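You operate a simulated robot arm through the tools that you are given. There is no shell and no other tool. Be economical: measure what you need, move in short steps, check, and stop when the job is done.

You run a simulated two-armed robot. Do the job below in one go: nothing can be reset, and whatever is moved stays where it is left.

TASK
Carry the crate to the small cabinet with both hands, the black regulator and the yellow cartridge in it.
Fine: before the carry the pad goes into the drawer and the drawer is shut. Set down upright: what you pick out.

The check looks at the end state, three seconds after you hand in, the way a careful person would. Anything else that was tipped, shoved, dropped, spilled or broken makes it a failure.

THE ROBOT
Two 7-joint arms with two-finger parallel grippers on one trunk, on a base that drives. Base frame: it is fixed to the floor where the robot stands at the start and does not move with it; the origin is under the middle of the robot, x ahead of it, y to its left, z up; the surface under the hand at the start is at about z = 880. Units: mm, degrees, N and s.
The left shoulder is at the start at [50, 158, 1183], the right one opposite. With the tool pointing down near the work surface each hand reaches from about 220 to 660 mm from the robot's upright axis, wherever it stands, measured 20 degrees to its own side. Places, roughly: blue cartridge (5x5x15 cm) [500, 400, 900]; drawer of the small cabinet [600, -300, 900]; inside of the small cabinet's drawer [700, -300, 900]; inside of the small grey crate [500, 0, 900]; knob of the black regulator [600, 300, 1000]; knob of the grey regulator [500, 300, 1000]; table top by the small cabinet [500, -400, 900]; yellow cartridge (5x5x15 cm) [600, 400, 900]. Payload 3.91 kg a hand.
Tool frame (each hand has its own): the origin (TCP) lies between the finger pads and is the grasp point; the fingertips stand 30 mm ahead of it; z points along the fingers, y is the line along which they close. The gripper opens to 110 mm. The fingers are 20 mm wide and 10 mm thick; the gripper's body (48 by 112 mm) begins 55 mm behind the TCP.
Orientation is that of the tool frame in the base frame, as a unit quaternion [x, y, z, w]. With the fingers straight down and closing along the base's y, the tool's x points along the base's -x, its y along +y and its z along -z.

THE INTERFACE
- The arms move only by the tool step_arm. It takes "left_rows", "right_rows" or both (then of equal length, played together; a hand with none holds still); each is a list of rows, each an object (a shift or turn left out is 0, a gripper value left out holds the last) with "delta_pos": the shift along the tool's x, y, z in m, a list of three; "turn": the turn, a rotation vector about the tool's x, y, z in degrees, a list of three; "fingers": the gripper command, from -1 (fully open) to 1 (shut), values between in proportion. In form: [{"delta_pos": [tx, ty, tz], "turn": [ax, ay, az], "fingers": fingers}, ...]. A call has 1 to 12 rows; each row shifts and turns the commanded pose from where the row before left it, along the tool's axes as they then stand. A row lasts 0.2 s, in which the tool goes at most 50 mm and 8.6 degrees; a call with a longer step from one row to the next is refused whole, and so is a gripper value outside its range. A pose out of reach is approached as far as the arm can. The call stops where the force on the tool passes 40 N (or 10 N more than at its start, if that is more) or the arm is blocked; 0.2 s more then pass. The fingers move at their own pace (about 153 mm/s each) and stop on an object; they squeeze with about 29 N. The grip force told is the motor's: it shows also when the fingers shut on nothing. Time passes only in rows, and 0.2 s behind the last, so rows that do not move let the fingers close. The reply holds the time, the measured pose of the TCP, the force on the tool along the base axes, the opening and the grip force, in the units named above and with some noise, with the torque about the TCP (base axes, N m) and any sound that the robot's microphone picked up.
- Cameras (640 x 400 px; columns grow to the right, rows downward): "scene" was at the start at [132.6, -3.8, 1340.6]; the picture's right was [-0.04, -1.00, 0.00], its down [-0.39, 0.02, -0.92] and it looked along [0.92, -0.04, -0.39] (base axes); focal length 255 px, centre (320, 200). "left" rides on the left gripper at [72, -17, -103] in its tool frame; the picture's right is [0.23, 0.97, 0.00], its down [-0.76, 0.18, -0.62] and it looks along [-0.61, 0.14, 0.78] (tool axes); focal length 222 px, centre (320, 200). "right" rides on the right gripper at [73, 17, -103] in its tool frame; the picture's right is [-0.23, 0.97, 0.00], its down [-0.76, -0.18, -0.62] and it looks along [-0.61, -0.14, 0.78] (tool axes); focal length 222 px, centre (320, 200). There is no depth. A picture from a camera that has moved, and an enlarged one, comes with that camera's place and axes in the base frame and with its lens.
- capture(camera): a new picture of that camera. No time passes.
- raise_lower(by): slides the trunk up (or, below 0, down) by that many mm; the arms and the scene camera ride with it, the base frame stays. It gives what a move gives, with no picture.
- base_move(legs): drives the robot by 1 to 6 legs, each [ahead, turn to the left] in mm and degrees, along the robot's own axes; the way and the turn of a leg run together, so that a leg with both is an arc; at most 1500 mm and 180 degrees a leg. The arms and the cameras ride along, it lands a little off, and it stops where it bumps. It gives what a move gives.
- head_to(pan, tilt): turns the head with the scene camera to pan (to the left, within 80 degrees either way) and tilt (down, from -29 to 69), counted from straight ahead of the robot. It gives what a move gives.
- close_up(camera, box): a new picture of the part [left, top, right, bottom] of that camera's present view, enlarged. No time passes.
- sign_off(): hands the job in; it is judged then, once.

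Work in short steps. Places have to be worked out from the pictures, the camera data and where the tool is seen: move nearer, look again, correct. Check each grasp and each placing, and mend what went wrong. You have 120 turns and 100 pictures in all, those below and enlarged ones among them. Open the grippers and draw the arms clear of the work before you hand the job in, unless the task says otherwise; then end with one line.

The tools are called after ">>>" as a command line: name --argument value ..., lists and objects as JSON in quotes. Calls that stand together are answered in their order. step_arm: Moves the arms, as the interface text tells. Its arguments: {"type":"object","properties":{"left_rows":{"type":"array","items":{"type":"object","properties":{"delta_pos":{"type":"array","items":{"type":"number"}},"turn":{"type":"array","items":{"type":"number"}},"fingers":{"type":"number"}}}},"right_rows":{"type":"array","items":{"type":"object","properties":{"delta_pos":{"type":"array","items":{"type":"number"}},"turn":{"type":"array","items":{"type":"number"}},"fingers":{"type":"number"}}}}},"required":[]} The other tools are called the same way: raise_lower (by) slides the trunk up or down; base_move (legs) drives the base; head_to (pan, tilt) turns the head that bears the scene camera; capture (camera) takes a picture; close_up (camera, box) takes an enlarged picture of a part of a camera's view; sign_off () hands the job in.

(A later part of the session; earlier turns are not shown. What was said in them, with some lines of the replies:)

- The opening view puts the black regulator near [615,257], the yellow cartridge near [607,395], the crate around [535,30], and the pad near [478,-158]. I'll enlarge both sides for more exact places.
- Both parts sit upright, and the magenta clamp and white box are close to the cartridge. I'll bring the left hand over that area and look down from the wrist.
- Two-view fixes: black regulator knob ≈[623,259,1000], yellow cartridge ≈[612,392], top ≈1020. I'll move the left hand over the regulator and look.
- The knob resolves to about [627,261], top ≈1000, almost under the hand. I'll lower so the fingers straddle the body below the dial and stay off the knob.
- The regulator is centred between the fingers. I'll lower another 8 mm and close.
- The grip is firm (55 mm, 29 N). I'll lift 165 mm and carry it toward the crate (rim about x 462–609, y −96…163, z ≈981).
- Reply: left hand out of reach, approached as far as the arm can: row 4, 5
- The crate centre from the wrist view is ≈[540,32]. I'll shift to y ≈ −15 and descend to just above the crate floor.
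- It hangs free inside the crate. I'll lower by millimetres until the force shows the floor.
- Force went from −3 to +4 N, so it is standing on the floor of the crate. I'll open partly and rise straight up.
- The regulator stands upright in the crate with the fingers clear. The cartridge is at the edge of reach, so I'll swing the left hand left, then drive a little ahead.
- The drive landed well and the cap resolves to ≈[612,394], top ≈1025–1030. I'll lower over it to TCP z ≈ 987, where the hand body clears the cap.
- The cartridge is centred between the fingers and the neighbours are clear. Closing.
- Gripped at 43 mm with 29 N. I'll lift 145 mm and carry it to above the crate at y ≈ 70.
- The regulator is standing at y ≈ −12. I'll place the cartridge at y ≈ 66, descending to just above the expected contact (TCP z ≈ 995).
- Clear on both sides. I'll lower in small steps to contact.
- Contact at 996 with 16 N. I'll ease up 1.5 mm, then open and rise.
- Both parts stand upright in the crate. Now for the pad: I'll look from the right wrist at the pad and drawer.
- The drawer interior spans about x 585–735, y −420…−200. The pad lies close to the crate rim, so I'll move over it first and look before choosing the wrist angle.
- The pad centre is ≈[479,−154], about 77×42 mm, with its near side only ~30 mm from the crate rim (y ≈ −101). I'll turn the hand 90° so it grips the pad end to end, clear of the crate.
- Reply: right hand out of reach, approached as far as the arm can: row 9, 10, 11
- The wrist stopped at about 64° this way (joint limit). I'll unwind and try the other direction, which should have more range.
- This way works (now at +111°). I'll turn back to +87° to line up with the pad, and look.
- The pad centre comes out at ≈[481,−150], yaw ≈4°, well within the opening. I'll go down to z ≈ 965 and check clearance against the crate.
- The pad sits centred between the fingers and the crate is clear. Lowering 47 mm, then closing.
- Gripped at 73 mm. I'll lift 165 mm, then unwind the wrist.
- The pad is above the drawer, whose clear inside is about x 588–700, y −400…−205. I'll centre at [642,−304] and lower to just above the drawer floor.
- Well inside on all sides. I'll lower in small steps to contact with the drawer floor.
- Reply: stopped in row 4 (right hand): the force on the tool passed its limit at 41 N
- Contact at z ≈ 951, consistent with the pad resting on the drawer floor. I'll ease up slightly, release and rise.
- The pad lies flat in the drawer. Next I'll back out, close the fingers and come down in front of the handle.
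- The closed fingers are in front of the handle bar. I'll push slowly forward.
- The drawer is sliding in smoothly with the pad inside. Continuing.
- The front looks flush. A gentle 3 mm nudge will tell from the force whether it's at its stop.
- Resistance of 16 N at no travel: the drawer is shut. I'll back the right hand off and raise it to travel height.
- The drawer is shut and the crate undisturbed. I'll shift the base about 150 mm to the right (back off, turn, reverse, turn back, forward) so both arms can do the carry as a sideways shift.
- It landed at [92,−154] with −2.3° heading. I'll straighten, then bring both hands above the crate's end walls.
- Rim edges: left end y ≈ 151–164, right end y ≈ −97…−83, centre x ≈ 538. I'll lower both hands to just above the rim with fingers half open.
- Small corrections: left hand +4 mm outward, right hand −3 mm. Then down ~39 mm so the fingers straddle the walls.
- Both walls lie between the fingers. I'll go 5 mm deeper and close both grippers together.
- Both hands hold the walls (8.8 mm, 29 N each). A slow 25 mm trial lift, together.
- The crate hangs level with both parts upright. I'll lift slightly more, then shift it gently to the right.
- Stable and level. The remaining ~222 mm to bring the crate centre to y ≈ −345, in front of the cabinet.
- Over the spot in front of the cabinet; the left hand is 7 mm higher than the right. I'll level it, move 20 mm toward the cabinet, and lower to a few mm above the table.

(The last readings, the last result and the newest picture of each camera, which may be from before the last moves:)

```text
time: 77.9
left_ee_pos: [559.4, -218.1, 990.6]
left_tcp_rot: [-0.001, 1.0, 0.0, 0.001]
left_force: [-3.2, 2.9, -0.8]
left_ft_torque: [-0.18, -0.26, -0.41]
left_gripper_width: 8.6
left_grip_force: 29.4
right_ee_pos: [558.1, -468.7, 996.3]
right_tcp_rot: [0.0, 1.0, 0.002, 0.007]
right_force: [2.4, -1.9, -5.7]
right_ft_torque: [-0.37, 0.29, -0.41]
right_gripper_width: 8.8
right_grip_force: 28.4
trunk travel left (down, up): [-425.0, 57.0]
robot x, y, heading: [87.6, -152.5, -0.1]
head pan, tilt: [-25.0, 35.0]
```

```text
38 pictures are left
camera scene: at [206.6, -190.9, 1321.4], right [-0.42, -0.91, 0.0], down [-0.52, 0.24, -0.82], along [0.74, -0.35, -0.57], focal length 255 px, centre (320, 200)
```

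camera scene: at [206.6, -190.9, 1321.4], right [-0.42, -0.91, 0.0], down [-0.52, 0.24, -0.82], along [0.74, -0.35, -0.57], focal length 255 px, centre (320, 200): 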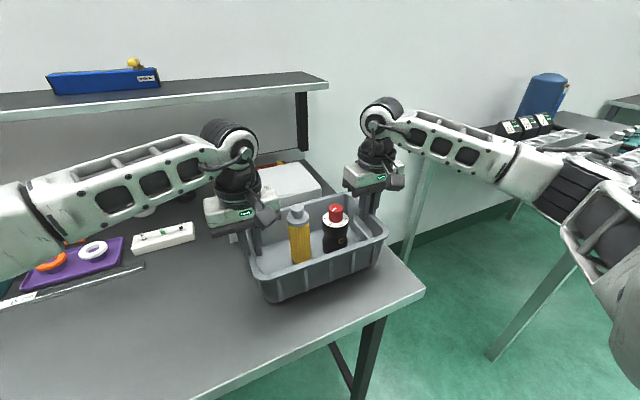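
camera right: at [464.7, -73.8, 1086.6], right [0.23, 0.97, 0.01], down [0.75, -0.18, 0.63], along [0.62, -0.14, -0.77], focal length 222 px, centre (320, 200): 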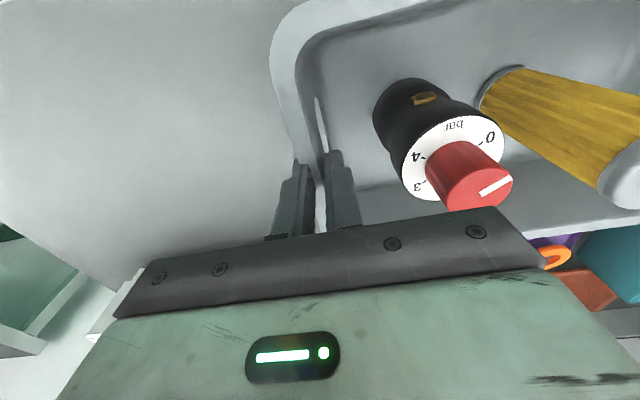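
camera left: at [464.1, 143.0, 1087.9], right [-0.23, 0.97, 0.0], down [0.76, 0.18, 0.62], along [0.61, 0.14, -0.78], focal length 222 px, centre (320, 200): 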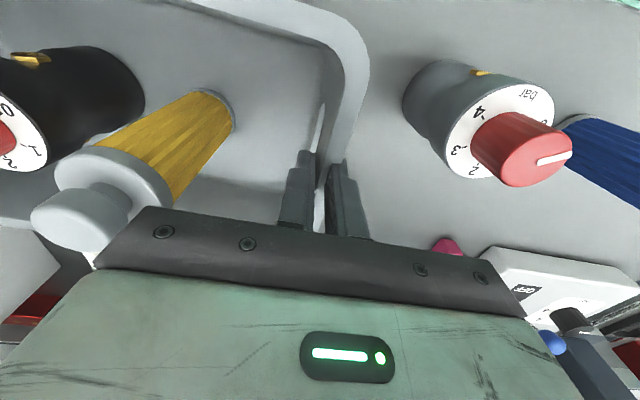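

The right end is now 6 mm high, so I'll lower it 5 mm first, then both together the last few mm.

>>> step_arm --left_rows '[{}, {}, {"delta_pos": [0, 0, 0.002]}, {"delta_pos": [0, 0, 0.002]}, {"delta_pos": [0, 0, 0.002]}, {}]' --right_rows '[{"delta_pos": [0, 0, 0.003]}, {"delta_pos": [0, 0, 0.003]}, {"delta_pos": [0, 0, 0.002]}, {"delta_pos": [0, 0, 0.002]}, {"delta_pos": [0, 0, 0.002]}, {}]'

```text
time: 79.3
left_ee_pos: [559.2, -217.0, 985.7]
left_tcp_rot: [-0.001, 1.0, 0.0, 0.001]
left_force: [-2.4, 6.4, -3.2]
left_ft_torque: [0.23, 0.01, -0.28]
left_gripper_width: 8.5
left_grip_force: 28.8
right_ee_pos: [559.2, -469.1, 984.4]
right_tcp_rot: [0.0, 1.0, 0.003, 0.01]
right_force: [4.2, -5.7, 13.2]
right_ft_torque: [-0.13, 0.63, -0.23]
right_gripper_width: 8.4
right_grip_force: 28.9
trunk travel left (down, up): [-425.0, 57.0]
robot x, y, heading: [87.2, -151.7, -0.0]
head pan, tilt: [-25.0, 35.0]
```

The right end is on the table; I'll ease it and bring the left end down the last bit.

>>> step_arm --left_rows '[{"delta_pos": [0, 0, 0.0015]}, {"delta_pos": [0, 0, 0.0005]}, {}]' --right_rows '[{"delta_pos": [0, 0, -0.001]}, {}, {}]'

>>> close_up --camera "scene" --box '[180, 140, 440, 320]'

```text
time: 80.1
left_ee_pos: [559.1, -217.5, 985.0]
left_tcp_rot: [0.0, 1.0, 0.0, 0.002]
left_force: [-2.6, 9.7, 15.3]
left_ft_torque: [0.31, 0.72, -0.38]
left_gripper_width: 8.8
left_grip_force: 28.8
right_ee_pos: [558.7, -468.4, 984.8]
right_tcp_rot: [0.0, 1.0, 0.001, 0.009]
right_force: [8.4, -10.7, 8.3]
right_ft_torque: [-0.29, -0.62, -0.33]
right_gripper_width: 8.5
right_grip_force: 29.5
trunk travel left (down, up): [-425.0, 57.0]
robot x, y, heading: [85.5, -153.0, 0.0]
head pan, tilt: [-25.0, 35.0]
```

```text
2.22 times, centred on (310, 230) of scene
camera zoom: at [205.0, -190.1, 1321.8], right [-0.42, -0.91, 0.0], down [-0.52, 0.24, -0.82], along [0.74, -0.35, -0.57], focal length 566 px, centre (342, 133)
```

zoom: 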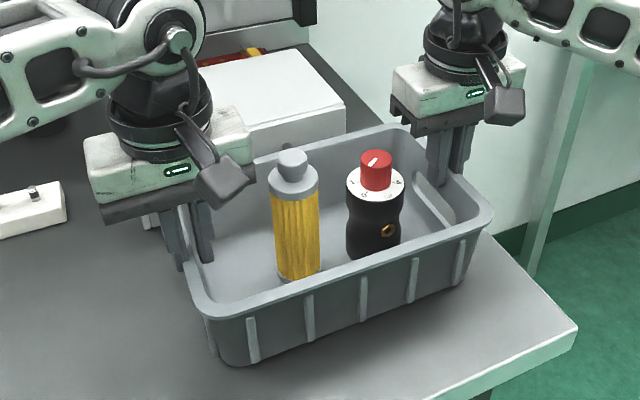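

Both ends rest on the table (15 and 8 N up). I'll ease each by a millimetre, open both grippers partly, and rise straight up.

>>> step_arm --left_rows '[{"delta_pos": [0, 0, -0.0012]}, {"fingers": 0.7}, {"fingers": 0.4}, {"fingers": 0.2}, {}, {"delta_pos": [0, 0, -0.015]}, {"delta_pos": [0, 0, -0.025]}, {"delta_pos": [0, 0, -0.035]}, {"delta_pos": [0, 0, -0.04]}, {"delta_pos": [0, 0, -0.04]}]' --right_rows '[{"delta_pos": [0, 0, -0.0006]}, {"fingers": 0.7}, {"fingers": 0.4}, {"fingers": 0.2}, {}, {"delta_pos": [0, 0, -0.015]}, {"delta_pos": [0, 0, -0.025]}, {"delta_pos": [0, 0, -0.035]}, {"delta_pos": [0, 0, -0.04]}, {"delta_pos": [0, 0, -0.04]}]'

>>> capture --camera "scene"

```text
time: 82.3
left_ee_pos: [558.4, -220.3, 1142.1]
left_tcp_rot: [0.0, 1.0, -0.001, 0.001]
left_force: [0.2, -0.4, -0.9]
left_ft_torque: [-0.01, -0.03, -0.02]
left_gripper_width: 44.2
left_grip_force: 0.1
right_ee_pos: [554.1, -464.8, 1139.5]
right_tcp_rot: [-0.001, 1.0, 0.003, 0.008]
right_force: [0.3, 0.1, 0.6]
right_ft_torque: [0.02, 0.0, 0.01]
right_gripper_width: 44.0
right_grip_force: 0.1
trunk travel left (down, up): [-425.0, 57.0]
robot x, y, heading: [85.1, -152.9, -0.1]
head pan, tilt: [-25.0, 35.0]
```

```text
36 pictures are left
camera scene: at [205.4, -190.3, 1321.5], right [-0.42, -0.91, 0.0], down [-0.52, 0.24, -0.82], along [0.74, -0.35, -0.57], focal length 255 px, centre (320, 200)
```

scene: 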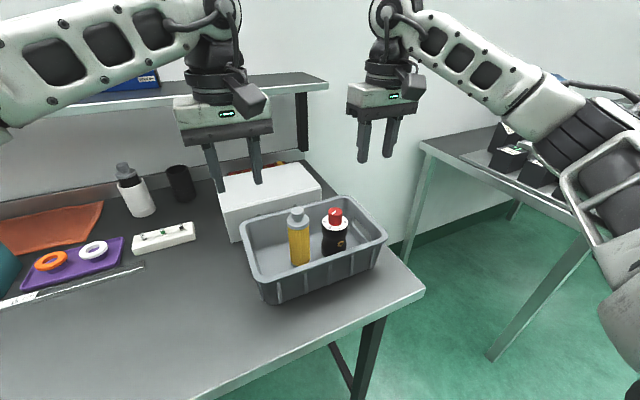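

The crate stands flat by the cabinet with both parts upright. I'll open the grippers fully, back the robot away, and take a last overview.

>>> step_arm --left_rows '[{"delta_pos": [0, 0, -0.02], "fingers": -1}, {"fingers": -1}, {}]' --right_rows '[{"delta_pos": [0, 0, -0.02], "fingers": -1}, {"fingers": -1}, {}]'

>>> base_move --legs '[[-250, 0]]'

>>> head_to --pan -5 --tilt 25

>>> capture --camera "scene"

>>> close_up --camera "scene" --box '[300, 200, 500, 340]'

```text
time: 83.1
left_ee_pos: [559.6, -218.8, 1161.3]
left_tcp_rot: [0.001, 1.0, -0.001, 0.001]
left_force: [0.8, -0.1, -0.3]
left_ft_torque: [-0.03, -0.02, -0.04]
left_gripper_width: 109.7
left_grip_force: 0.0
right_ee_pos: [556.2, -467.0, 1158.4]
right_tcp_rot: [0.0, 1.0, 0.003, 0.008]
right_force: [-1.0, 0.1, -0.4]
right_ft_torque: [0.01, 0.02, -0.01]
right_gripper_width: 110.0
right_grip_force: 0.0
trunk travel left (down, up): [-425.0, 57.0]
robot x, y, heading: [87.8, -149.7, -0.2]
head pan, tilt: [-25.0, 35.0]
```

```text
time: 85.0
left_ee_pos: [304.8, -217.6, 1161.1]
left_tcp_rot: [0.0, 1.0, -0.001, 0.001]
left_force: [0.4, 0.0, -0.3]
left_ft_torque: [-0.01, -0.01, 0.0]
left_gripper_width: 110.2
left_grip_force: 0.0
right_ee_pos: [301.8, -465.6, 1157.8]
right_tcp_rot: [0.0, 1.0, 0.002, 0.007]
right_force: [0.0, 0.6, -0.5]
right_ft_torque: [0.01, -0.01, 0.01]
right_gripper_width: 110.0
right_grip_force: 0.0
trunk travel left (down, up): [-425.0, 57.0]
robot x, y, heading: [-167.8, -153.4, -0.3]
head pan, tilt: [-25.0, 35.0]
```

```text
time: 85.8
left_ee_pos: [306.1, -218.6, 1161.0]
left_tcp_rot: [-0.001, 1.0, -0.002, 0.001]
left_force: [0.2, -0.2, 0.5]
left_ft_torque: [-0.01, 0.01, -0.02]
left_gripper_width: 110.1
left_grip_force: 0.1
right_ee_pos: [302.2, -465.0, 1158.9]
right_tcp_rot: [-0.001, 1.0, 0.003, 0.008]
right_force: [-0.5, 0.6, -1.0]
right_ft_torque: [0.02, 0.01, -0.05]
right_gripper_width: 110.2
right_grip_force: 0.0
trunk travel left (down, up): [-425.0, 57.0]
robot x, y, heading: [-167.1, -148.6, 0.1]
head pan, tilt: [-5.0, 25.0]
```

```text
35 pictures are left
camera scene: at [-35.9, -161.4, 1337.2], right [-0.09, -1.0, 0.0], down [-0.42, 0.04, -0.91], along [0.9, -0.08, -0.42], focal length 255 px, centre (320, 200)
```

scene: 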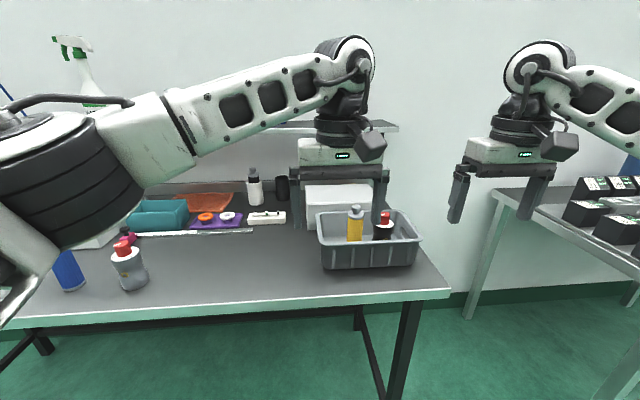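

```text
2.86 times, centred on (400, 270) of scene
camera zoom: at [-35.9, -161.4, 1337.2], right [-0.09, -1.0, 0.0], down [-0.42, 0.04, -0.91], along [0.9, -0.08, -0.42], focal length 728 px, centre (91, 0)
```

zoom: 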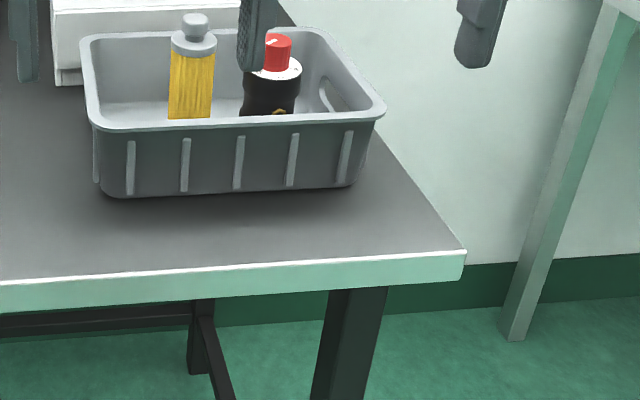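

Everything is in place: both parts are upright in the crate by the cabinet, the drawer is shut with the pad inside, and the neighbours stand as before. The arms are clear and open, so I'm handing in.

>>> sign_off

```text
The job is handed in.
```

The crate now stands on the table right in front of the small cabinet, carried there with both hands. The black regulator and the yellow cartridge are upright inside it, the pad is in the shut drawer, and the grippers are open and clear.
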